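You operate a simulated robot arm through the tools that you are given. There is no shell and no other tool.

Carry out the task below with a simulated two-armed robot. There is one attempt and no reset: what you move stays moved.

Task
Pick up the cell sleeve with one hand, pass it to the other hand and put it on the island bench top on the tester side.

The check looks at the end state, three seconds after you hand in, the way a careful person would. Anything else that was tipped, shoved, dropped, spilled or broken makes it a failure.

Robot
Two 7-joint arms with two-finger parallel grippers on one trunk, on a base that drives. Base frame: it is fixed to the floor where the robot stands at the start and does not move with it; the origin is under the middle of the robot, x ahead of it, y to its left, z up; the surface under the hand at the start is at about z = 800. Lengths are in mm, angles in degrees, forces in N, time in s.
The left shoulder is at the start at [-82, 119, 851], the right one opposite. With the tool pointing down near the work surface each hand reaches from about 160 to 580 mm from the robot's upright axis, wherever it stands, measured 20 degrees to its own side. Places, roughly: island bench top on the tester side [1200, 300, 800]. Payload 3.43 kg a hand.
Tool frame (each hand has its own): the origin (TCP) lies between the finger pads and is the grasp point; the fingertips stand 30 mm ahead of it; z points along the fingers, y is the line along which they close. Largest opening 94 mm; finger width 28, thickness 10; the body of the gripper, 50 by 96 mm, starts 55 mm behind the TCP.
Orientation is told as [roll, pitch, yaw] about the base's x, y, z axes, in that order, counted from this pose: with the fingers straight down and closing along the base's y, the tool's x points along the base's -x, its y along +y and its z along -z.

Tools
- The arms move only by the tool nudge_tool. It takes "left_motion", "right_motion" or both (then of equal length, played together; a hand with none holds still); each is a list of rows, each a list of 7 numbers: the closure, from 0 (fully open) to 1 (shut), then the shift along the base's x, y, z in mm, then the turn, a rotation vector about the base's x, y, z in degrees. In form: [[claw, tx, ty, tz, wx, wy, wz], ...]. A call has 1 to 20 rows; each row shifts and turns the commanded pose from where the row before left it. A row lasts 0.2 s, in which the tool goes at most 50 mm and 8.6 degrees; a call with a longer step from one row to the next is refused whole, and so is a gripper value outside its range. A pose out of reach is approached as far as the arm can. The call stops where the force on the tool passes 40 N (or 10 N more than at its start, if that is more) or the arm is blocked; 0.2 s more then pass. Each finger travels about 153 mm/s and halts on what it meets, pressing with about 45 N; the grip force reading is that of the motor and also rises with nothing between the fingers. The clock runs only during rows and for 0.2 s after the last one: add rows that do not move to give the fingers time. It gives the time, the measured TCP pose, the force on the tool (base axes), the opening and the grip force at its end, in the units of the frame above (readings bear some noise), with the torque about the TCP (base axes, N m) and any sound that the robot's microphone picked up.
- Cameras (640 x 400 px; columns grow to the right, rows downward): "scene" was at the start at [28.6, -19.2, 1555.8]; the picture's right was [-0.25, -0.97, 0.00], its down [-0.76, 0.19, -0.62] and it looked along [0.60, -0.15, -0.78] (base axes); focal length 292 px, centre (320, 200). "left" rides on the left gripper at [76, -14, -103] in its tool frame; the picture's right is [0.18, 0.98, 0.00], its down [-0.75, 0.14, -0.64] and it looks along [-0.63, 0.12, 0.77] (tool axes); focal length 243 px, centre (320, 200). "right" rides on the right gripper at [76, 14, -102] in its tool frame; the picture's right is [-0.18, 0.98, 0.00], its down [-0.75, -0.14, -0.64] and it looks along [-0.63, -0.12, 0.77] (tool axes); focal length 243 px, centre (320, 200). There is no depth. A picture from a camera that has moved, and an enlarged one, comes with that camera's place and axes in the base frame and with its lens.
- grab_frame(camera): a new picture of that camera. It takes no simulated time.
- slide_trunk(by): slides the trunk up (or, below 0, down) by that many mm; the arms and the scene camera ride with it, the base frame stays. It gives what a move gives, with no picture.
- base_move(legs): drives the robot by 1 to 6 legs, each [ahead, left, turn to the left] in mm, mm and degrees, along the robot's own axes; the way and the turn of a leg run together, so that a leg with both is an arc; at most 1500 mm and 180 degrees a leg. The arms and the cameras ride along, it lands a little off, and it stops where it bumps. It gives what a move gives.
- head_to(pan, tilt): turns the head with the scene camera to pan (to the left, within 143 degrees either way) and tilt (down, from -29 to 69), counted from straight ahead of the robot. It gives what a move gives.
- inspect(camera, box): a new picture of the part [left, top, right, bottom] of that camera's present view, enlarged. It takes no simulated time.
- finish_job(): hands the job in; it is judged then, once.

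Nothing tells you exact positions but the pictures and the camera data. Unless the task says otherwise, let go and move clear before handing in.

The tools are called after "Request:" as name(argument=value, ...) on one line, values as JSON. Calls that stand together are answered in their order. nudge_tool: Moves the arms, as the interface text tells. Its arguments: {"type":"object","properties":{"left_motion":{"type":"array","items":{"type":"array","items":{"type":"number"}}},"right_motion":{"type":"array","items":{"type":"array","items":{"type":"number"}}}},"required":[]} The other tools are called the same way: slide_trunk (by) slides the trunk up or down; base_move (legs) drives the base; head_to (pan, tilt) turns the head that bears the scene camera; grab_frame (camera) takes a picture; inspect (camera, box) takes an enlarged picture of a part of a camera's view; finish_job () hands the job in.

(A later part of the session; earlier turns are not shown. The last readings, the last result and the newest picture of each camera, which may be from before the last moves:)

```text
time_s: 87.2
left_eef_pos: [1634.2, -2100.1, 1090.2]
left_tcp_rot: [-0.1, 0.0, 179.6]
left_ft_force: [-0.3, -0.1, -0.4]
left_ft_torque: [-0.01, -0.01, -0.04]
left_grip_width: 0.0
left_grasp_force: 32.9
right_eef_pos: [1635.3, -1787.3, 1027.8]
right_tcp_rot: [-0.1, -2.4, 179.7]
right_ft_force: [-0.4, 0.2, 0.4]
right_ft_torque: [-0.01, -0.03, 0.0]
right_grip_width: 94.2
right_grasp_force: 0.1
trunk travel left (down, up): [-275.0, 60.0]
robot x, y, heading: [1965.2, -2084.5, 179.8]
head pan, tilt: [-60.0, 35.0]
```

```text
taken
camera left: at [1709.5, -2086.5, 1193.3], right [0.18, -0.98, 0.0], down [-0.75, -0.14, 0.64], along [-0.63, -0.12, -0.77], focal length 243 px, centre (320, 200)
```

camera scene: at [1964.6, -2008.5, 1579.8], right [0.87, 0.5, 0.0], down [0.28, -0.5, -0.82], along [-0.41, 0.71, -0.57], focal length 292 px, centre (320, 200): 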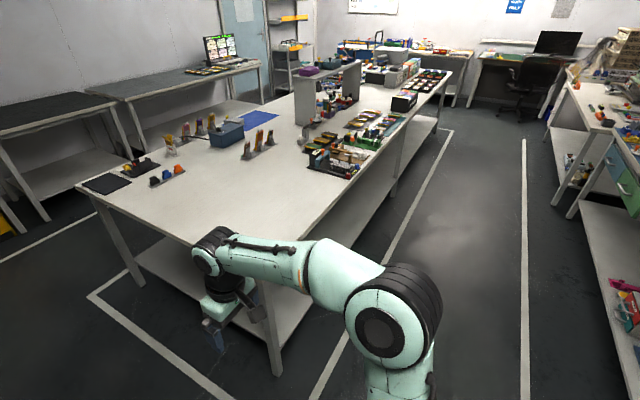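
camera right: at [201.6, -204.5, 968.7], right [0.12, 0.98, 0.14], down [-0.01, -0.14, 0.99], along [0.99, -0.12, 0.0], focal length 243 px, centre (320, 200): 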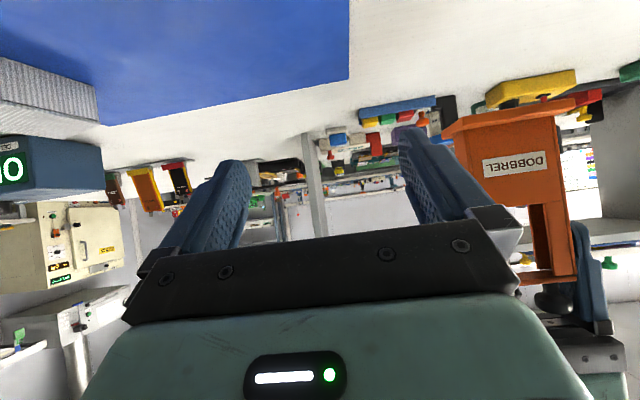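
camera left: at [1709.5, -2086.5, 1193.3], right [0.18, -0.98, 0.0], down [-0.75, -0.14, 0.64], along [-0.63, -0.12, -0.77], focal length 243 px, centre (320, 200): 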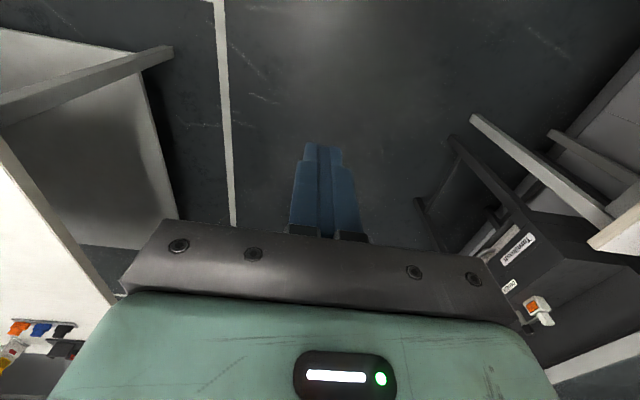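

The left gripper is empty: the sleeve slipped out during the turn. I need to find it on the floor, so I'll look around.

Request:
head_to(pan=0, tilt=60)

Request:
grab_frame(camera="scene")

Request:
head_to(pan=70, tilt=45)

Request:
grab_frame(camera="scene")

Request:
head_to(pan=140, tilt=45)

Request:
grab_frame(camera="scene")

Request:
head_to(pan=-140, tilt=45)

Request:
grab_frame(camera="scene")

Request:
head_to(pan=-75, tilt=50)

Request:
grab_frame(camera="scene")

```text
time_s: 88.5
left_eef_pos: [1634.6, -2099.8, 1090.6]
left_tcp_rot: [-0.1, 0.1, 179.6]
left_ft_force: [-0.7, -0.3, 0.2]
left_ft_torque: [0.03, 0.01, 0.01]
left_grip_width: 0.1
left_grasp_force: 33.6
right_eef_pos: [1635.8, -1788.7, 1026.9]
right_tcp_rot: [0.0, -2.4, 179.7]
right_ft_force: [0.4, -0.2, -0.6]
right_ft_torque: [0.02, 0.03, -0.04]
right_grip_width: 93.9
right_grasp_force: 0.1
trunk travel left (down, up): [-275.0, 60.0]
robot x, y, heading: [1965.9, -2084.9, 179.5]
head pan, tilt: [0.0, 60.0]
```

```text
taken
camera scene: at [1941.6, -2084.5, 1545.6], right [0.01, 1.0, 0.0], down [0.87, -0.01, -0.5], along [-0.5, 0.0, -0.87], focal length 292 px, centre (320, 200)
```

scene: 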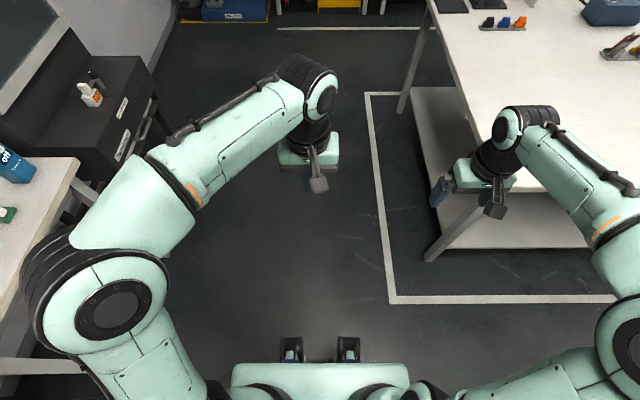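

```text
time_s: 89.9
left_eef_pos: [1634.4, -2101.3, 1090.3]
left_tcp_rot: [0.0, -0.1, 179.6]
left_ft_force: [0.3, 0.6, 0.4]
left_ft_torque: [0.01, 0.0, -0.01]
left_grip_width: 0.2
left_grasp_force: 33.1
right_eef_pos: [1636.8, -1788.5, 1025.9]
right_tcp_rot: [0.0, -2.4, 179.6]
right_ft_force: [0.5, -0.2, 0.9]
right_ft_torque: [0.0, -0.01, 0.01]
right_grip_width: 94.0
right_grasp_force: 0.0
trunk travel left (down, up): [-275.0, 60.0]
robot x, y, heading: [1963.7, -2083.1, 179.7]
head pan, tilt: [70.0, 45.0]
```

```text
taken
camera scene: at [1980.0, -2161.2, 1565.0], right [-0.94, 0.35, 0.0], down [0.25, 0.66, -0.71], along [-0.25, -0.66, -0.71], focal length 292 px, centre (320, 200)
```

scene: 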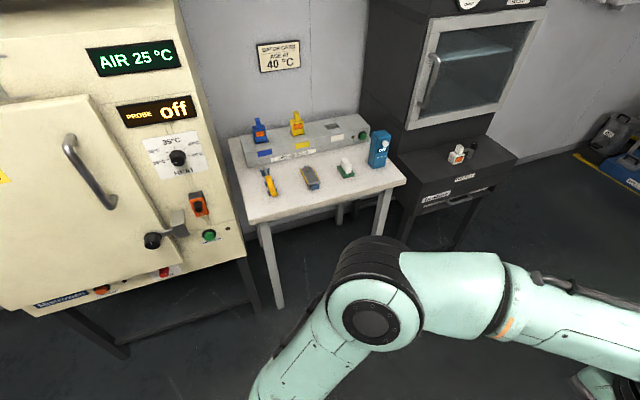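

```text
time_s: 91.3
left_eef_pos: [1635.0, -2100.1, 1091.2]
left_tcp_rot: [0.1, 0.0, 179.6]
left_ft_force: [-1.0, -0.1, -0.5]
left_ft_torque: [0.02, -0.01, 0.01]
left_grip_width: 0.0
left_grasp_force: 33.0
right_eef_pos: [1637.5, -1788.9, 1026.8]
right_tcp_rot: [0.0, -2.4, 179.7]
right_ft_force: [-0.8, 0.6, 0.0]
right_ft_torque: [0.03, -0.02, -0.03]
right_grip_width: 93.8
right_grasp_force: 0.0
trunk travel left (down, up): [-275.0, 60.0]
robot x, y, heading: [1964.3, -2082.7, 179.5]
head pan, tilt: [140.0, 45.0]
```

```text
taken
camera scene: at [2070.3, -2137.6, 1565.0], right [-0.65, -0.76, 0.0], down [-0.54, 0.46, -0.71], along [0.54, -0.46, -0.71], focal length 292 px, centre (320, 200)
```

scene: 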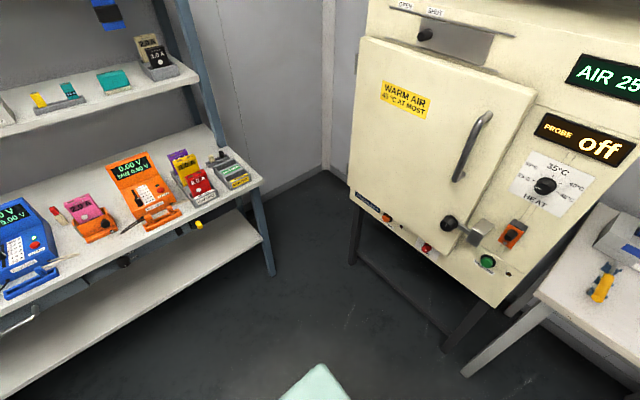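

```text
time_s: 95.2
left_eef_pos: [1634.2, -2100.9, 1091.2]
left_tcp_rot: [0.0, 0.0, 179.7]
left_ft_force: [-0.2, -1.0, -0.2]
left_ft_torque: [-0.02, -0.01, 0.01]
left_grip_width: 0.0
left_grasp_force: 32.9
right_eef_pos: [1636.4, -1788.6, 1026.5]
right_tcp_rot: [0.1, -2.4, 179.7]
right_ft_force: [0.1, 0.0, 0.5]
right_ft_torque: [0.01, 0.02, 0.02]
right_grip_width: 94.1
right_grasp_force: 0.1
trunk travel left (down, up): [-275.0, 60.0]
robot x, y, heading: [1966.3, -2086.3, 179.4]
head pan, tilt: [-140.0, 45.0]
```

```text
taken
camera scene: at [2070.9, -2033.0, 1565.0], right [0.64, -0.77, 0.0], down [-0.54, -0.45, -0.71], along [0.54, 0.45, -0.71], focal length 292 px, centre (320, 200)
```

scene: 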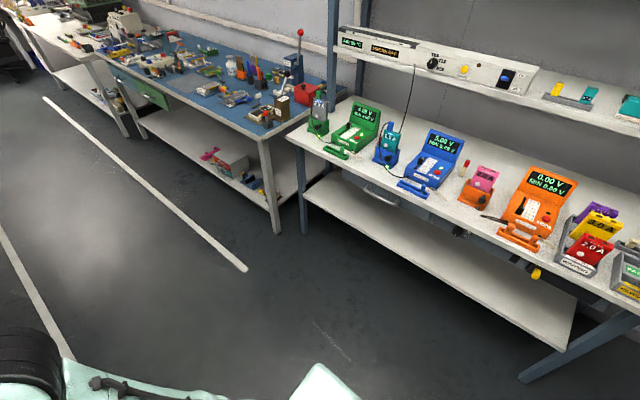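

```text
time_s: 96.6
left_eef_pos: [1632.7, -2101.1, 1091.7]
left_tcp_rot: [0.0, 0.0, 179.6]
left_ft_force: [-0.3, 0.9, 0.3]
left_ft_torque: [0.01, -0.02, 0.01]
left_grip_width: 0.0
left_grasp_force: 33.4
right_eef_pos: [1636.8, -1788.7, 1027.4]
right_tcp_rot: [0.0, -2.4, 179.7]
right_ft_force: [0.7, -0.4, -0.4]
right_ft_torque: [-0.03, 0.01, -0.02]
right_grip_width: 93.8
right_grasp_force: 0.1
trunk travel left (down, up): [-275.0, 60.0]
robot x, y, heading: [1962.6, -2085.6, 179.5]
head pan, tilt: [-75.0, 50.0]
```

```text
taken
camera scene: at [1988.9, -2010.4, 1558.1], right [0.97, 0.25, 0.0], down [0.19, -0.74, -0.64], along [-0.16, 0.62, -0.77], focal length 292 px, centre (320, 200)
```

scene: 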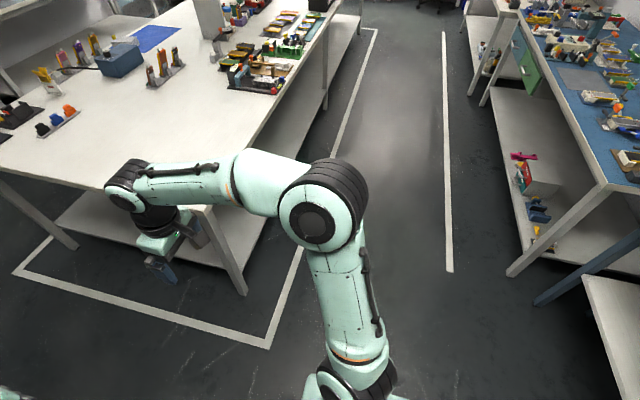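

I can't see the sleeve yet; parts of the floor are hidden by the arms. I'll scan more views.

Request:
grab_frame(camera="right")

Request:
head_to(pan=-110, tilt=60)

Request:
grab_frame(camera="scene")

Request:
head_to(pan=-40, tilt=65)

Request:
grab_frame(camera="scene")

Request:
head_to(pan=40, tilt=65)

Request:
grab_frame(camera="scene")

Request:
head_to(pan=110, tilt=60)

Request:
grab_frame(camera="scene")

Request:
head_to(pan=143, tilt=66)

Request:
grab_frame(camera="scene")

Request:
head_to(pan=-143, tilt=66)

Request:
grab_frame(camera="scene")

```text
taken
camera right: at [1716.3, -1802.7, 1126.2], right [-0.19, -0.98, 0.01], down [-0.73, 0.14, 0.67], along [-0.66, 0.12, -0.74], focal length 243 px, centre (320, 200)
```

right: 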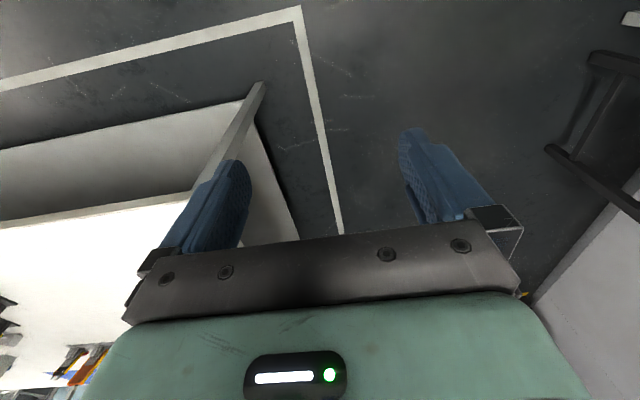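

```text
time_s: 97.6
left_eef_pos: [1634.4, -2100.4, 1090.9]
left_tcp_rot: [0.0, 0.0, 179.6]
left_ft_force: [0.1, -0.3, -0.5]
left_ft_torque: [0.0, 0.0, 0.01]
left_grip_width: 0.0
left_grasp_force: 32.7
right_eef_pos: [1637.1, -1787.8, 1026.9]
right_tcp_rot: [0.0, -2.4, 179.6]
right_ft_force: [0.2, -0.1, 0.0]
right_ft_torque: [-0.02, -0.01, 0.0]
right_grip_width: 94.1
right_grasp_force: 0.0
trunk travel left (down, up): [-275.0, 60.0]
robot x, y, heading: [1966.3, -2083.3, 179.6]
head pan, tilt: [-110.0, 60.0]
```

```text
taken
camera scene: at [2031.3, -2022.4, 1545.5], right [0.94, -0.35, 0.0], down [-0.3, -0.81, -0.5], along [0.17, 0.47, -0.87], focal length 292 px, centre (320, 200)
```

scene: 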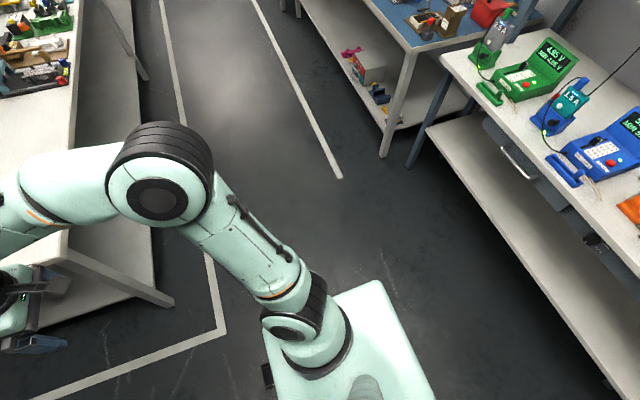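

```text
time_s: 99.0
left_eef_pos: [1633.8, -2100.7, 1091.7]
left_tcp_rot: [-0.1, 0.0, 179.7]
left_ft_force: [0.6, 0.3, 0.0]
left_ft_torque: [0.03, 0.01, 0.02]
left_grip_width: 0.1
left_grasp_force: 33.1
right_eef_pos: [1636.4, -1788.7, 1028.1]
right_tcp_rot: [-0.1, -2.4, 179.7]
right_ft_force: [-0.1, 0.1, 0.0]
right_ft_torque: [0.03, 0.0, 0.01]
right_grip_width: 94.1
right_grasp_force: 0.1
trunk travel left (down, up): [-275.0, 60.0]
robot x, y, heading: [1968.1, -2085.4, 179.8]
head pan, tilt: [-40.0, 65.0]
```

```text
taken
camera scene: at [1962.1, -2045.6, 1540.0], right [0.65, 0.76, 0.0], down [0.69, -0.59, -0.42], along [-0.32, 0.27, -0.91], focal length 292 px, centre (320, 200)
```

scene: 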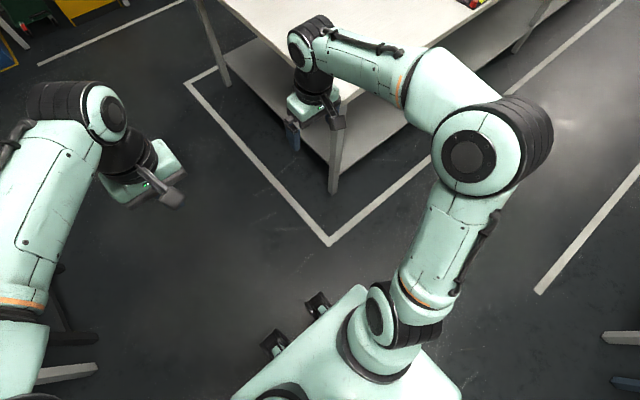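

```text
time_s: 100.5
left_eef_pos: [1634.2, -2100.0, 1090.9]
left_tcp_rot: [0.0, 0.1, 179.7]
left_ft_force: [0.3, -0.1, 0.7]
left_ft_torque: [0.03, 0.02, 0.01]
left_grip_width: 0.0
left_grasp_force: 32.6
right_eef_pos: [1636.6, -1788.2, 1027.7]
right_tcp_rot: [-0.1, -2.3, 179.8]
right_ft_force: [-0.4, -0.2, 0.6]
right_ft_torque: [0.0, 0.03, 0.03]
right_grip_width: 94.3
right_grasp_force: 0.0
trunk travel left (down, up): [-275.0, 60.0]
robot x, y, heading: [1963.8, -2082.8, 179.8]
head pan, tilt: [40.0, 65.0]
```

```text
taken
camera scene: at [1961.6, -2123.6, 1540.0], right [-0.64, 0.77, 0.0], down [0.7, 0.58, -0.42], along [-0.33, -0.27, -0.91], focal length 292 px, centre (320, 200)
```

scene: 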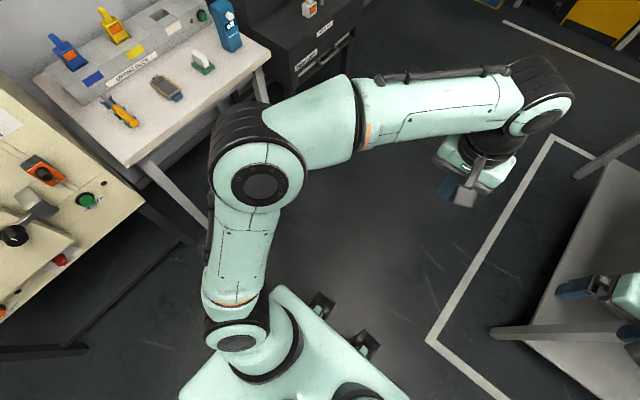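

```text
time_s: 101.9
left_eef_pos: [1634.1, -2100.2, 1090.5]
left_tcp_rot: [0.0, 0.0, 179.7]
left_ft_force: [-0.1, 1.0, 1.9]
left_ft_torque: [-0.01, 0.01, -0.03]
left_grip_width: 0.0
left_grasp_force: 33.1
right_eef_pos: [1636.8, -1788.3, 1026.3]
right_tcp_rot: [0.1, -2.2, 179.7]
right_ft_force: [1.6, -0.3, -0.6]
right_ft_torque: [-0.01, -0.02, 0.01]
right_grip_width: 94.0
right_grasp_force: 0.0
trunk travel left (down, up): [-275.0, 60.0]
robot x, y, heading: [1962.5, -2083.8, 179.8]
head pan, tilt: [110.0, 60.0]
```

```text
taken
camera scene: at [2030.7, -2147.7, 1545.5], right [-0.94, -0.34, 0.0], down [-0.29, 0.82, -0.5], along [0.17, -0.47, -0.87], focal length 292 px, centre (320, 200)
```

scene: 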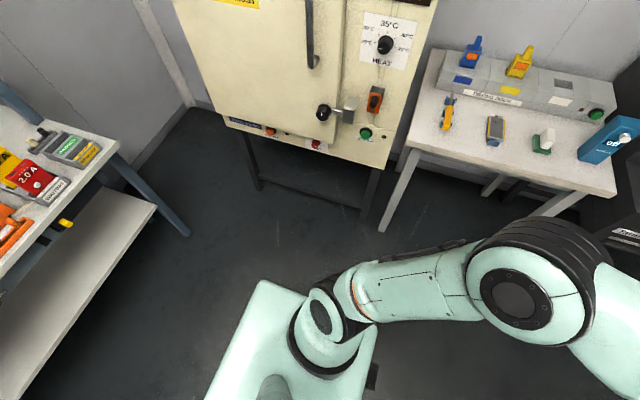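

```text
time_s: 102.9
left_eef_pos: [1634.1, -2101.1, 1090.8]
left_tcp_rot: [0.0, 0.0, 179.7]
left_ft_force: [-0.1, 0.3, -0.1]
left_ft_torque: [0.03, -0.03, 0.01]
left_grip_width: 0.0
left_grasp_force: 33.0
right_eef_pos: [1636.2, -1788.6, 1026.0]
right_tcp_rot: [0.0, -2.4, 179.8]
right_ft_force: [1.3, 0.8, 0.2]
right_ft_torque: [-0.04, -0.01, -0.01]
right_grip_width: 94.0
right_grasp_force: 0.1
trunk travel left (down, up): [-275.0, 60.0]
robot x, y, heading: [1965.0, -2080.1, 179.8]
head pan, tilt: [143.0, 66.0]
```

```text
taken
camera scene: at [2055.5, -2121.1, 1538.9], right [-0.61, -0.79, 0.0], down [-0.73, 0.55, -0.41], along [0.32, -0.25, -0.91], focal length 292 px, centre (320, 200)
```

scene: 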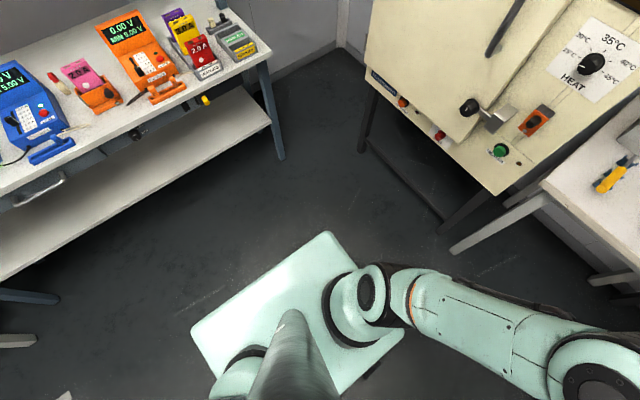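

```text
time_s: 106.8
left_eef_pos: [1634.1, -2101.1, 1091.0]
left_tcp_rot: [0.0, 0.0, 179.6]
left_ft_force: [0.0, -0.9, -0.3]
left_ft_torque: [-0.02, 0.04, 0.03]
left_grip_width: 0.2
left_grasp_force: 32.8
right_eef_pos: [1636.5, -1788.2, 1026.8]
right_tcp_rot: [0.0, -2.4, 179.7]
right_ft_force: [0.4, 0.5, 0.4]
right_ft_torque: [0.01, 0.02, 0.01]
right_grip_width: 93.8
right_grasp_force: 0.1
trunk travel left (down, up): [-275.0, 60.0]
robot x, y, heading: [1963.0, -2081.4, 179.6]
head pan, tilt: [-143.0, 66.0]
```

```text
taken
camera scene: at [2056.0, -2049.4, 1538.9], right [0.6, -0.8, 0.0], down [-0.73, -0.55, -0.41], along [0.33, 0.24, -0.91], focal length 292 px, centre (320, 200)
```

scene: 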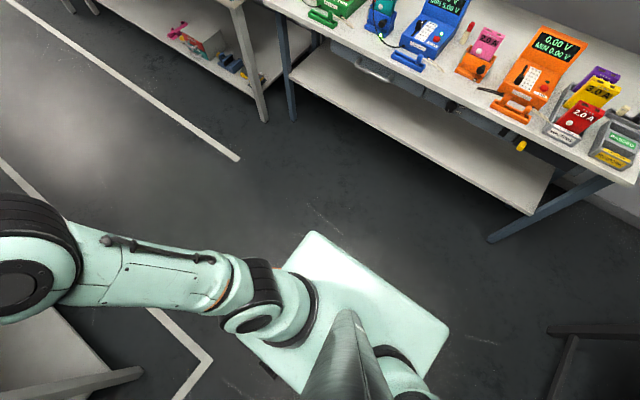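

The sleeve isn't in any visible floor area; the spot just behind the robot (where the hand was when the turn began) is hidden by its own body. I'll drive straight ahead into the free end aisle and look back.

Request:
base_move(legs=[[500, 80, 0]])

Request:
head_to(pan=143, tilt=45)

Request:
grab_frame(camera="scene")

Request:
head_to(pan=-143, tilt=45)

Request:
grab_frame(camera="scene")

```text
time_s: 109.8
left_eef_pos: [1132.3, -2182.0, 1091.1]
left_tcp_rot: [0.0, 0.0, -180.0]
left_ft_force: [-0.6, -1.4, 0.0]
left_ft_torque: [0.01, 0.01, -0.02]
left_grip_width: 0.0
left_grasp_force: 33.2
right_eef_pos: [1132.6, -1869.9, 1026.3]
right_tcp_rot: [0.0, -2.4, -180.1]
right_ft_force: [0.3, 0.2, -0.1]
right_ft_torque: [-0.04, 0.02, 0.02]
right_grip_width: 94.0
right_grasp_force: 0.1
trunk travel left (down, up): [-275.0, 60.0]
robot x, y, heading: [1465.3, -2161.0, -180.0]
head pan, tilt: [-143.0, 66.0]
```

```text
time_s: 113.8
left_eef_pos: [1134.1, -2181.9, 1090.3]
left_tcp_rot: [0.0, 0.0, -180.0]
left_ft_force: [0.3, -0.2, -0.4]
left_ft_torque: [0.02, -0.02, -0.01]
left_grip_width: 0.2
left_grasp_force: 32.1
right_eef_pos: [1132.5, -1868.8, 1026.5]
right_tcp_rot: [0.0, -2.5, -180.0]
right_ft_force: [-0.2, -0.3, 0.7]
right_ft_torque: [0.01, 0.01, 0.02]
right_grip_width: 94.0
right_grasp_force: 0.1
trunk travel left (down, up): [-275.0, 60.0]
robot x, y, heading: [1463.2, -2167.1, -180.0]
head pan, tilt: [143.0, 45.0]
```

```text
taken
camera scene: at [1571.8, -2213.7, 1565.0], right [-0.6, -0.8, 0.0], down [-0.56, 0.43, -0.71], along [0.56, -0.43, -0.71], focal length 292 px, centre (320, 200)
```

scene: 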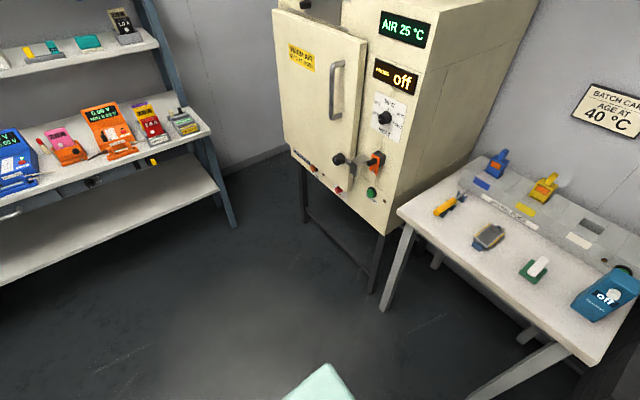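

```text
time_s: 117.7
left_eef_pos: [1132.6, -2183.1, 1090.6]
left_tcp_rot: [0.1, 0.1, -180.0]
left_ft_force: [-0.1, 0.0, -0.5]
left_ft_torque: [0.0, 0.0, 0.01]
left_grip_width: 0.0
left_grasp_force: 32.7
right_eef_pos: [1133.0, -1869.8, 1027.3]
right_tcp_rot: [0.1, -2.4, -180.0]
right_ft_force: [-0.3, -0.4, -0.4]
right_ft_torque: [0.01, 0.0, -0.02]
right_grip_width: 94.1
right_grasp_force: 0.0
trunk travel left (down, up): [-275.0, 60.0]
robot x, y, heading: [1466.9, -2166.5, -180.2]
head pan, tilt: [-143.0, 45.0]
```

```text
taken
camera scene: at [1571.7, -2115.8, 1565.0], right [0.6, -0.8, 0.0], down [-0.56, -0.43, -0.71], along [0.56, 0.43, -0.71], focal length 292 px, centre (320, 200)
```

scene: 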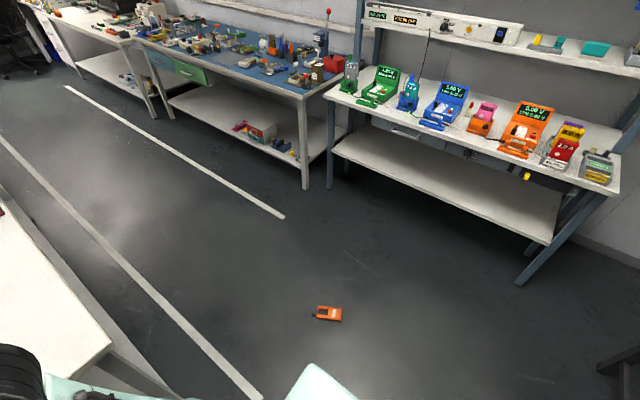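

Found it: the sleeve lies on the floor at about [2141, -1737]. I'll zoom in to see how it lies.

Request:
inspect(camera="scene", box=[290, 290, 370, 340])

```text
8.00 times, centred on (330, 315) of scene
camera zoom: at [1571.7, -2115.8, 1565.0], right [0.6, -0.8, 0.0], down [-0.56, -0.43, -0.71], along [0.56, 0.43, -0.71], focal length 2337 px, centre (240, -720)
```

zoom: 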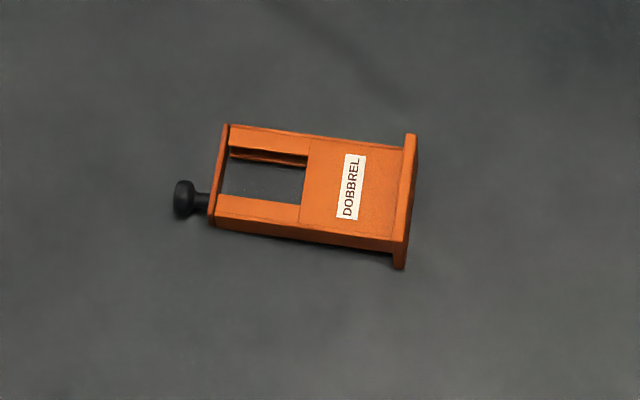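

It's intact, lying label-up with the foot end toward [2178, -1804] and the knob end toward [2115, -1691]. I'll position the robot on the foot side, with the sleeve ahead and to the right, to pick it from the floor with the right hand.

Request:
base_move(legs=[[-669, 49, 0]])

Request:
head_to(pan=-85, tilt=60)

Request:
grab_frame(camera="scene")

```text
time_s: 121.4
left_eef_pos: [1794.8, -2230.9, 1091.0]
left_tcp_rot: [0.0, -0.1, 179.8]
left_ft_force: [0.5, 0.2, 0.5]
left_ft_torque: [-0.03, 0.03, -0.01]
left_grip_width: 0.0
left_grasp_force: 32.8
right_eef_pos: [1795.2, -1918.0, 1026.8]
right_tcp_rot: [0.0, -2.4, 179.8]
right_ft_force: [-0.1, -0.6, -0.5]
right_ft_torque: [-0.03, 0.0, -0.04]
right_grip_width: 94.1
right_grasp_force: 0.1
trunk travel left (down, up): [-275.0, 60.0]
robot x, y, heading: [2124.3, -2211.3, 179.8]
head pan, tilt: [-143.0, 45.0]
```

```text
time_s: 122.6
left_eef_pos: [1793.9, -2230.9, 1090.3]
left_tcp_rot: [0.0, 0.0, 179.8]
left_ft_force: [-0.7, -1.2, -0.1]
left_ft_torque: [-0.03, 0.02, 0.0]
left_grip_width: 0.0
left_grasp_force: 33.3
right_eef_pos: [1794.8, -1917.6, 1026.4]
right_tcp_rot: [-0.1, -2.3, 179.8]
right_ft_force: [-0.5, 0.0, -0.4]
right_ft_torque: [0.03, -0.02, -0.01]
right_grip_width: 94.3
right_grasp_force: 0.0
trunk travel left (down, up): [-275.0, 60.0]
robot x, y, heading: [2125.2, -2212.1, 179.6]
head pan, tilt: [-85.0, 60.0]
```

```text
taken
camera scene: at [2162.6, -2147.3, 1545.5], right [1.0, 0.08, 0.0], down [0.07, -0.86, -0.5], along [-0.04, 0.5, -0.87], focal length 292 px, centre (320, 200)
```

scene: 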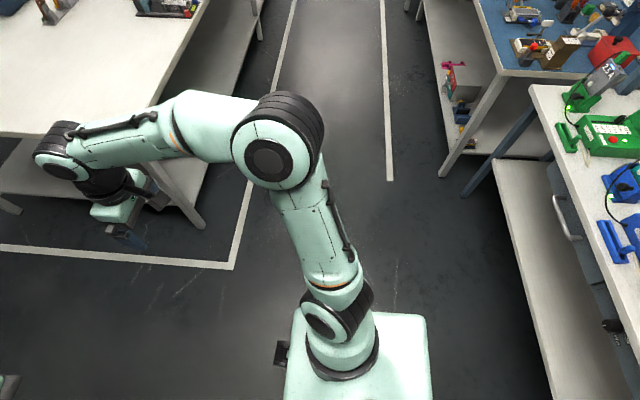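

The sleeve is hidden below the right upper arm as expected. Now I'll turn right to face it.

Request:
base_move(legs=[[0, 0, -75]])

Request:
head_to(pan=-10, tilt=66)

Request:
grab_frame(camera="scene")

Request:
grab_frame(camera="right")

Request:
grab_frame(camera="left")

```text
time_s: 126.2
left_eef_pos: [2012.9, -1902.3, 1090.5]
left_tcp_rot: [0.1, 0.0, 106.6]
left_ft_force: [0.4, -0.5, 0.4]
left_ft_torque: [0.01, -0.02, 0.0]
left_grip_width: 0.0
left_grasp_force: 33.0
right_eef_pos: [2311.0, -1812.8, 1026.6]
right_tcp_rot: [-0.1, -2.5, 106.6]
right_ft_force: [0.5, 0.1, 0.0]
right_ft_torque: [-0.02, 0.0, 0.03]
right_grip_width: 93.9
right_grasp_force: 0.1
trunk travel left (down, up): [-275.0, 60.0]
robot x, y, heading: [2124.5, -2215.2, 106.7]
head pan, tilt: [-85.0, 60.0]
```

```text
time_s: 127.7
left_eef_pos: [2012.0, -1902.6, 1091.5]
left_tcp_rot: [-0.1, 0.0, 106.6]
left_ft_force: [-0.6, 1.0, 0.5]
left_ft_torque: [0.0, -0.02, 0.0]
left_grip_width: 0.3
left_grasp_force: 32.5
right_eef_pos: [2313.0, -1811.9, 1026.5]
right_tcp_rot: [0.0, -2.4, 106.6]
right_ft_force: [0.0, 0.6, -0.2]
right_ft_torque: [0.02, 0.03, 0.0]
right_grip_width: 93.8
right_grasp_force: 0.1
trunk travel left (down, up): [-275.0, 60.0]
robot x, y, heading: [2122.8, -2213.7, 106.9]
head pan, tilt: [-10.0, 66.0]
```

```text
taken
camera scene: at [2130.0, -2196.7, 1538.9], right [0.99, 0.12, 0.0], down [0.1, -0.91, -0.41], along [-0.05, 0.4, -0.91], focal length 292 px, centre (320, 200)
```

scene: 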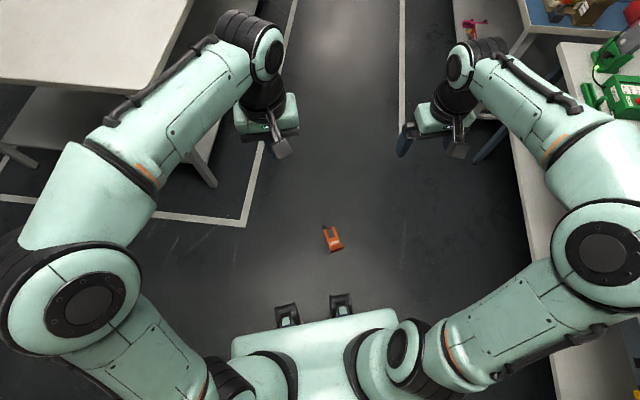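

```text
taken
camera right: at [2321.0, -1893.7, 1126.2], right [-0.99, -0.11, 0.01], down [-0.07, 0.74, 0.67], along [-0.08, 0.67, -0.74], focal length 243 px, centre (320, 200)
```

right: 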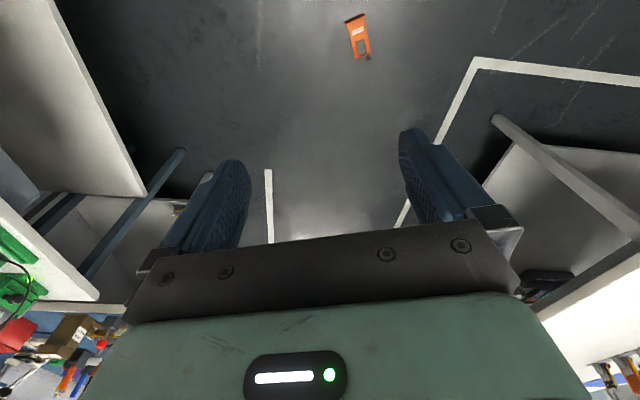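

```text
taken
camera left: at [2047.1, -1970.4, 1193.3], right [-0.89, -0.46, 0.0], down [-0.35, 0.68, 0.64], along [-0.29, 0.57, -0.77], focal length 243 px, centre (320, 200)
```

left: 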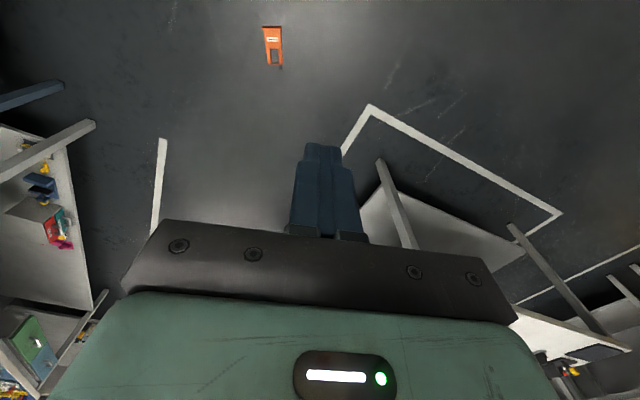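

The sleeve is in clear view right ahead. I'll zoom in from several cameras to measure it.

Request:
inspect(camera="scene", box=[300, 215, 370, 265])

Request:
inspect(camera="right", box=[320, 0, 400, 70])

Request:
inspect(camera="left", box=[230, 10, 320, 80])

```text
8.00 times, centred on (335, 240) of scene
camera zoom: at [2130.0, -2196.7, 1538.9], right [0.99, 0.12, 0.0], down [0.1, -0.91, -0.41], along [-0.05, 0.4, -0.91], focal length 2337 px, centre (200, -120)
```

zoom: 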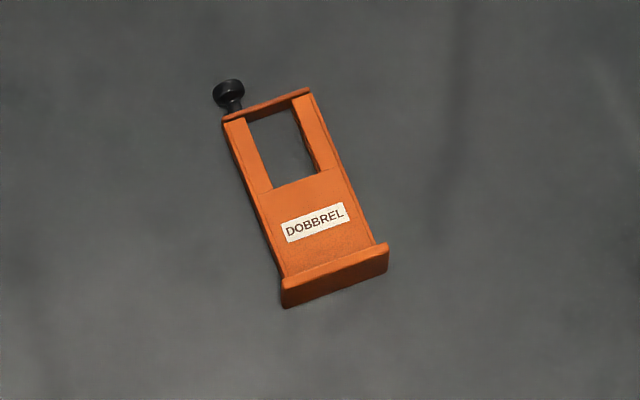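

```text
5.71 times, centred on (360, 35) of right
camera zoom: at [2321.0, -1893.7, 1126.2], right [-0.99, -0.11, 0.01], down [-0.07, 0.74, 0.67], along [-0.08, 0.67, -0.74], focal length 1386 px, centre (91, 1143)
```

zoom: 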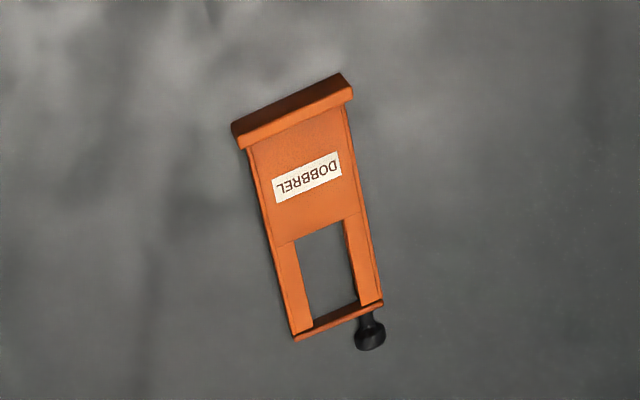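

```text
5.71 times, centred on (275, 45) of left
camera zoom: at [2047.1, -1970.4, 1193.3], right [-0.89, -0.46, 0.0], down [-0.35, 0.68, 0.64], along [-0.29, 0.57, -0.77], focal length 1386 px, centre (577, 1086)
```

zoom: 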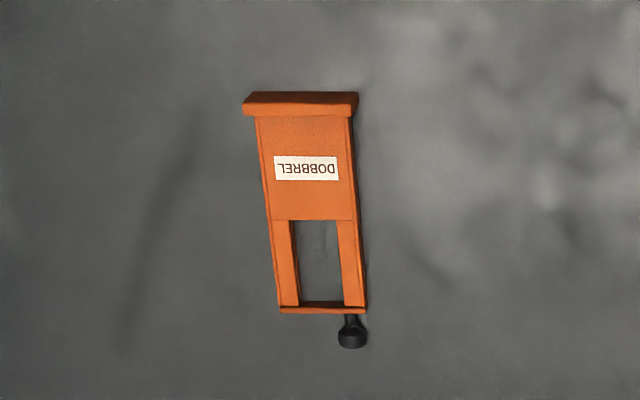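

The sleeve's axis runs at 117° with the foot nearest the robot; my grip point is [2151, -1758], 458 mm from the robot axis on the right side. I'll lower the trunk fully so that the right hand can reach the floor.

Request:
slide_trunk(by=-275)

Request:
grab_frame(camera="scene")

Request:
grab_frame(camera="right")

```text
time_s: 130.5
left_eef_pos: [2013.0, -1901.9, 814.3]
left_tcp_rot: [0.0, 0.0, 106.6]
left_ft_force: [0.0, -0.5, -0.7]
left_ft_torque: [-0.01, -0.03, 0.0]
left_grip_width: 0.1
left_grasp_force: 33.6
right_eef_pos: [2312.4, -1812.7, 752.2]
right_tcp_rot: [0.1, -2.5, 106.7]
right_ft_force: [0.0, 0.4, 0.1]
right_ft_torque: [0.04, -0.01, 0.01]
right_grip_width: 93.8
right_grasp_force: 0.1
trunk travel left (down, up): [0.0, 335.0]
robot x, y, heading: [2124.1, -2213.3, 106.5]
head pan, tilt: [-10.0, 66.0]
```

```text
taken
camera scene: at [2115.8, -2149.7, 1261.9], right [0.99, 0.12, 0.0], down [0.11, -0.91, -0.41], along [-0.05, 0.4, -0.91], focal length 292 px, centre (320, 200)
```

scene: 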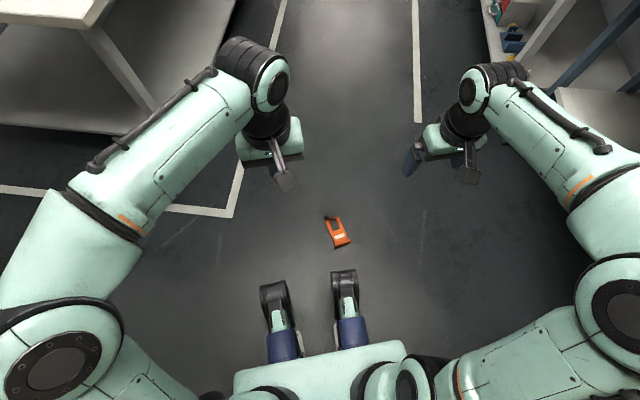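

```text
taken
camera right: at [2321.0, -1893.8, 851.4], right [-0.99, -0.11, 0.01], down [-0.07, 0.74, 0.67], along [-0.08, 0.67, -0.74], focal length 243 px, centre (320, 200)
```

right: 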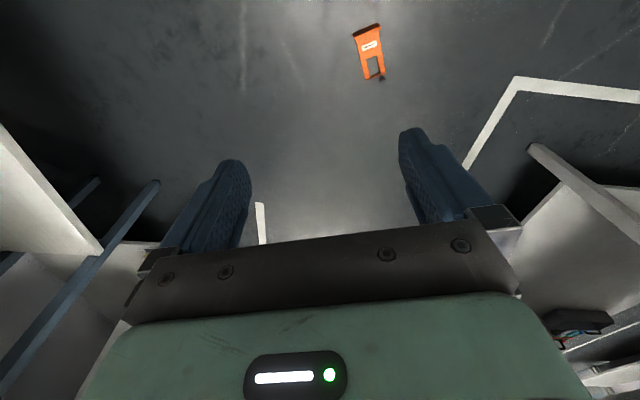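

The trunk is down and the sleeve is still in view. I'll bring the right hand above the grip point, aligning its yaw to 117° and leveling it.

Request:
nudge_tool(right_motion=[[0, -32.3, 11, -10, -1.15, -0.35, 0], [0, -32.3, 11, -20, -1.15, -0.35, 0], [0, -32.3, 11, -20, 0, 0, 5.2], [0, -32.3, 11, -20, 0, 0, 5.2], [0, -32.2, 11, -20, 0, 0, 0], [0, 0, 0, -40, 0, 0, 0], [0, 0, 0, -40, 0, 0, 0], [0, 0, 0, -40, 0, 0, 0], [0, 0, 0, -40, 0, 0, 0], [0, 0, 0, -40, 0, 0, 0], [0, 0, 0, -40, 0, 0, 0], [0, 0, 0, -40, 0, 0, 0], [0, 0, 0, 0, 0, 0, 0]])

Request:
grab_frame(camera="scene")

Request:
grab_frame(camera="right")

```text
time_s: 133.3
left_eef_pos: [2012.0, -1900.6, 815.1]
left_tcp_rot: [0.0, 0.0, 106.6]
left_ft_force: [0.4, 0.5, 0.5]
left_ft_torque: [0.02, 0.0, -0.01]
left_grip_width: 0.0
left_grasp_force: 33.0
right_eef_pos: [2149.9, -1756.6, 380.1]
right_tcp_rot: [0.0, 0.0, 117.0]
right_ft_force: [-0.4, 0.5, 0.5]
right_ft_torque: [0.02, 0.03, -0.01]
right_grip_width: 94.2
right_grasp_force: 0.0
trunk travel left (down, up): [0.0, 335.0]
robot x, y, heading: [2124.5, -2213.6, 106.6]
head pan, tilt: [-10.0, 66.0]
```

```text
taken
camera scene: at [2115.8, -2149.6, 1261.9], right [0.99, 0.12, 0.0], down [0.11, -0.91, -0.41], along [-0.05, 0.4, -0.91], focal length 292 px, centre (320, 200)
```

scene: 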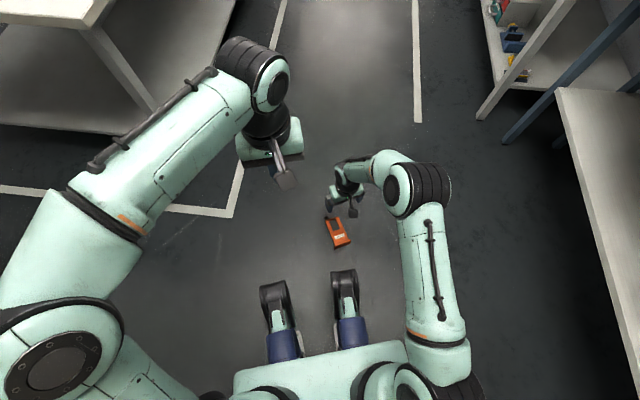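

```text
taken
camera right: at [2171.0, -1830.7, 482.8], right [-0.96, -0.28, 0.0], down [-0.22, 0.73, 0.64], along [-0.18, 0.62, -0.77], focal length 243 px, centre (320, 200)
```

right: 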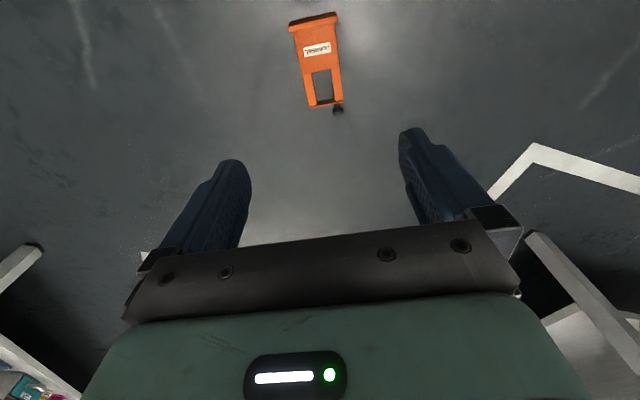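

The right hand is over the sleeve at z=380. I'll zoom to refine the target before descending.

Request:
inspect(camera="right", box=[270, 0, 380, 120])

Request:
inspect(camera="scene", box=[300, 180, 380, 260])

```text
3.33 times, centred on (325, 60) of right
camera zoom: at [2171.0, -1830.7, 482.8], right [-0.96, -0.28, 0.0], down [-0.22, 0.73, 0.64], along [-0.18, 0.62, -0.77], focal length 809 px, centre (303, 667)
```

zoom: 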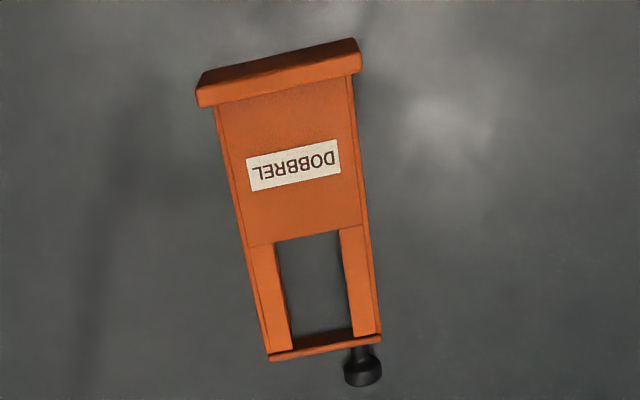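

```text
5.00 times, centred on (340, 220) of scene
camera zoom: at [2115.8, -2149.6, 1261.9], right [0.99, 0.12, 0.0], down [0.11, -0.91, -0.41], along [-0.05, 0.4, -0.91], focal length 1461 px, centre (220, 100)
```

zoom: 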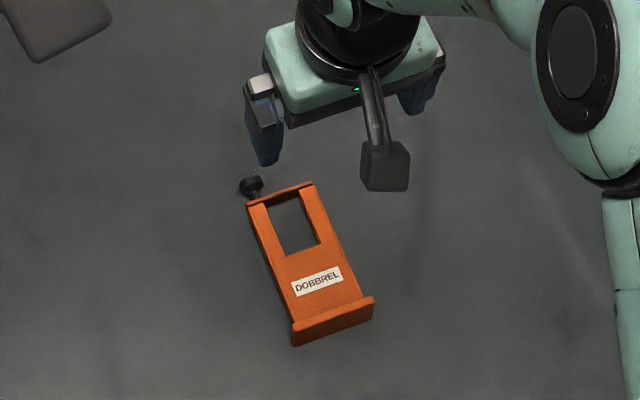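

The refined grip point is [2155.5, -1760], sleeve axis 117.2°. I'll shift and descend to just above the sleeve first.

Request:
nudge_tool(right_motion=[[0, 2.8, -1.8, -30, 0, 0, 0], [0, 2.8, -1.8, -40, 0, 0, 0], [0, 0, 0, -40, 0, 0, 0], [0, 0, 0, -40, 0, 0, 0], [0, 0, 0, -40, 0, 0, 0], [0, 0, 0, -40, 0, 0, 0], [0, 0, 0, -30, 0, 0, 0], [0, 0, 0, -20, 0, 0, 0], [0, 0, 0, 0, 0, 0, 0]])

Request:
grab_frame(camera="right")

Request:
inspect(camera="scene", box=[290, 180, 400, 270])

```text
time_s: 135.3
left_eef_pos: [2012.2, -1901.2, 815.5]
left_tcp_rot: [0.0, -0.1, 106.7]
left_ft_force: [0.3, -0.5, 0.4]
left_ft_torque: [0.05, 0.01, 0.0]
left_grip_width: 0.0
left_grasp_force: 32.9
right_eef_pos: [2160.9, -1770.3, 118.4]
right_tcp_rot: [0.0, 0.1, 117.0]
right_ft_force: [-0.3, -0.5, 0.0]
right_ft_torque: [-0.02, 0.0, -0.01]
right_grip_width: 94.1
right_grasp_force: 0.1
right hand out of reach, approached as far as the arm can: row 8
trunk travel left (down, up): [0.0, 335.0]
robot x, y, heading: [2125.2, -2212.6, 106.7]
head pan, tilt: [-10.0, 66.0]
```

```text
taken
camera right: at [2182.8, -1843.9, 220.6], right [-0.96, -0.28, 0.0], down [-0.22, 0.74, 0.64], along [-0.18, 0.62, -0.77], focal length 243 px, centre (320, 200)
```

right: 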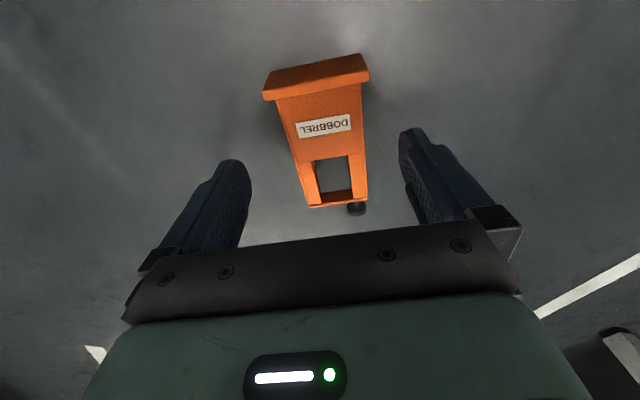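

```text
4.44 times, centred on (345, 225) of scene
camera zoom: at [2115.8, -2149.6, 1261.9], right [0.99, 0.12, 0.0], down [0.11, -0.91, -0.41], along [-0.05, 0.4, -0.91], focal length 1298 px, centre (209, 89)
```

zoom: 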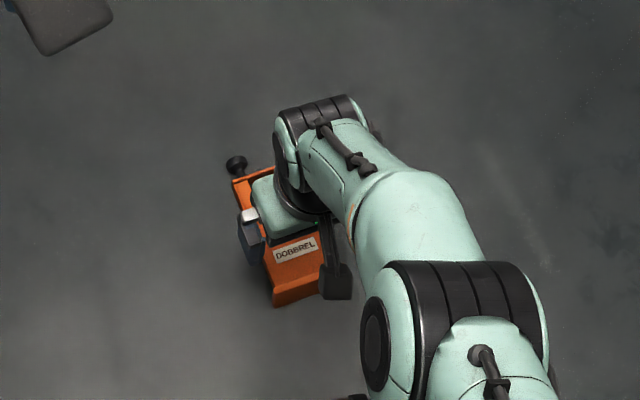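

The arm ran out of reach about 18 mm early, pulled back toward the shoulder, so the base must come closer. First I'll look at the robot's own front to see how much room there is.

Request:
inspect(camera="scene", box=[220, 200, 420, 400])

Request:
head_to(pan=-10, tilt=45)

Request:
grab_frame(camera="scene")

```text
2.00 times, centred on (320, 300) of scene
camera zoom: at [2115.8, -2149.6, 1261.9], right [0.99, 0.12, 0.0], down [0.11, -0.91, -0.41], along [-0.05, 0.4, -0.91], focal length 584 px, centre (320, 0)
```

zoom: 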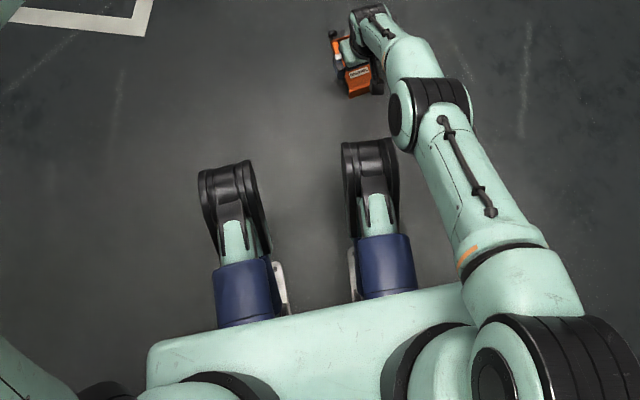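

```text
time_s: 136.1
left_eef_pos: [2013.1, -1902.5, 816.5]
left_tcp_rot: [-0.1, 0.0, 106.6]
left_ft_force: [0.6, 0.8, 0.4]
left_ft_torque: [0.02, 0.0, -0.01]
left_grip_width: 0.3
left_grasp_force: 33.0
right_eef_pos: [2161.2, -1768.8, 117.8]
right_tcp_rot: [-0.1, 0.0, 116.9]
right_ft_force: [0.1, 0.4, 0.8]
right_ft_torque: [0.0, -0.03, 0.01]
right_grip_width: 93.9
right_grasp_force: 0.0
trunk travel left (down, up): [0.0, 335.0]
robot x, y, heading: [2123.1, -2213.9, 106.7]
head pan, tilt: [-10.0, 45.0]
```

```text
taken
camera scene: at [2113.3, -2127.9, 1287.9], right [0.99, 0.12, 0.0], down [0.08, -0.7, -0.71], along [-0.08, 0.7, -0.71], focal length 292 px, centre (320, 200)
```

scene: 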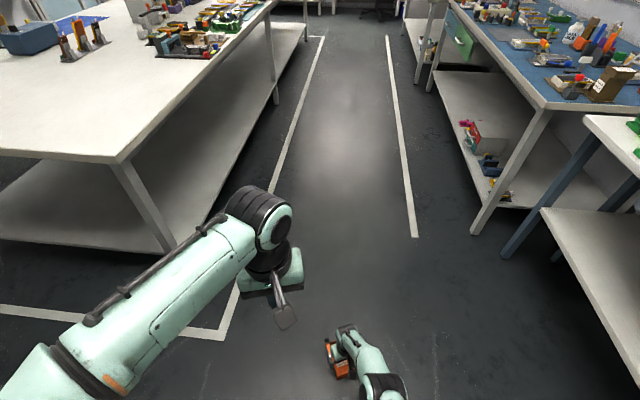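

The legs bend forward when low, so rather than driving closer I'll turn left so the sleeve lies to the right side, much nearer the right shoulder. First I'll raise the hand.

Request:
nudge_tool(right_motion=[[0, 0, 0, 20, 0, 0, 0], [0, 0, 0, 40, 0, 0, 0], [0, 0, 0, 40, 0, 0, 0], [0, 0, 0, 40, 0, 0, 0], [0, 0, 0, 40, 0, 0, 0], [0, 0, 0, 40, 0, 0, 0], [0, 0, 0, 0, 0, 0, 0]])

Request:
base_move(legs=[[0, 0, 55]])

Request:
head_to(pan=-60, tilt=60)

Request:
grab_frame(camera="scene")

Request:
grab_frame(camera="right")

```text
time_s: 137.7
left_eef_pos: [2011.9, -1901.9, 815.5]
left_tcp_rot: [0.1, -0.1, 106.6]
left_ft_force: [0.0, 0.1, -0.9]
left_ft_torque: [-0.01, -0.01, 0.01]
left_grip_width: 0.0
left_grasp_force: 33.5
right_eef_pos: [2160.6, -1769.2, 336.8]
right_tcp_rot: [0.0, -0.1, 116.9]
right_ft_force: [-0.2, 0.6, 0.0]
right_ft_torque: [-0.01, 0.04, 0.0]
right_grip_width: 94.0
right_grasp_force: 0.0
trunk travel left (down, up): [0.0, 335.0]
robot x, y, heading: [2127.2, -2212.4, 106.5]
head pan, tilt: [-10.0, 45.0]
```

```text
time_s: 140.6
left_eef_pos: [1805.4, -2126.4, 815.4]
left_tcp_rot: [0.0, 0.0, 161.6]
left_ft_force: [-0.4, 0.2, -0.6]
left_ft_torque: [0.03, 0.0, 0.02]
left_grip_width: 0.0
left_grasp_force: 32.7
right_eef_pos: [1780.7, -1928.1, 336.0]
right_tcp_rot: [0.0, 0.0, 171.9]
right_ft_force: [-0.4, 0.5, -0.1]
right_ft_torque: [-0.05, 0.01, 0.02]
right_grip_width: 94.0
right_grasp_force: 0.0
trunk travel left (down, up): [0.0, 335.0]
robot x, y, heading: [2121.8, -2212.8, 161.7]
head pan, tilt: [-10.0, 45.0]
```

```text
time_s: 141.7
left_eef_pos: [1805.9, -2126.8, 816.1]
left_tcp_rot: [0.0, 0.0, 161.6]
left_ft_force: [-0.1, -0.5, 0.7]
left_ft_torque: [-0.03, 0.0, -0.03]
left_grip_width: 0.0
left_grasp_force: 33.0
right_eef_pos: [1781.9, -1928.0, 336.2]
right_tcp_rot: [0.0, 0.1, 171.9]
right_ft_force: [0.5, 0.0, -1.0]
right_ft_torque: [0.0, -0.01, -0.01]
right_grip_width: 94.0
right_grasp_force: 0.0
trunk travel left (down, up): [0.0, 335.0]
robot x, y, heading: [2121.9, -2211.2, 161.3]
head pan, tilt: [-60.0, 60.0]
```

```text
taken
camera scene: at [2105.8, -2146.7, 1268.5], right [0.98, 0.2, 0.0], down [0.17, -0.85, -0.5], along [-0.1, 0.49, -0.87], focal length 292 px, centre (320, 200)
```

scene: 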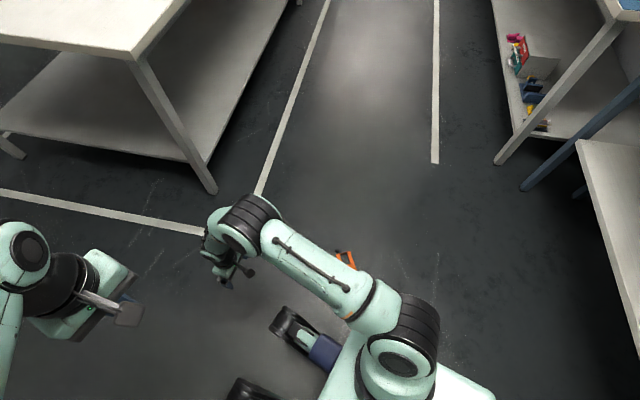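

```text
taken
camera right: at [1854.4, -1953.0, 439.2], right [-0.32, -0.95, 0.0], down [-0.73, 0.24, 0.64], along [-0.61, 0.21, -0.77], focal length 243 px, centre (320, 200)
```

right: 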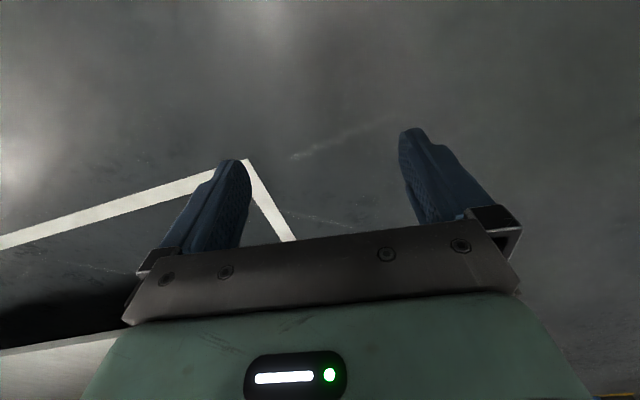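

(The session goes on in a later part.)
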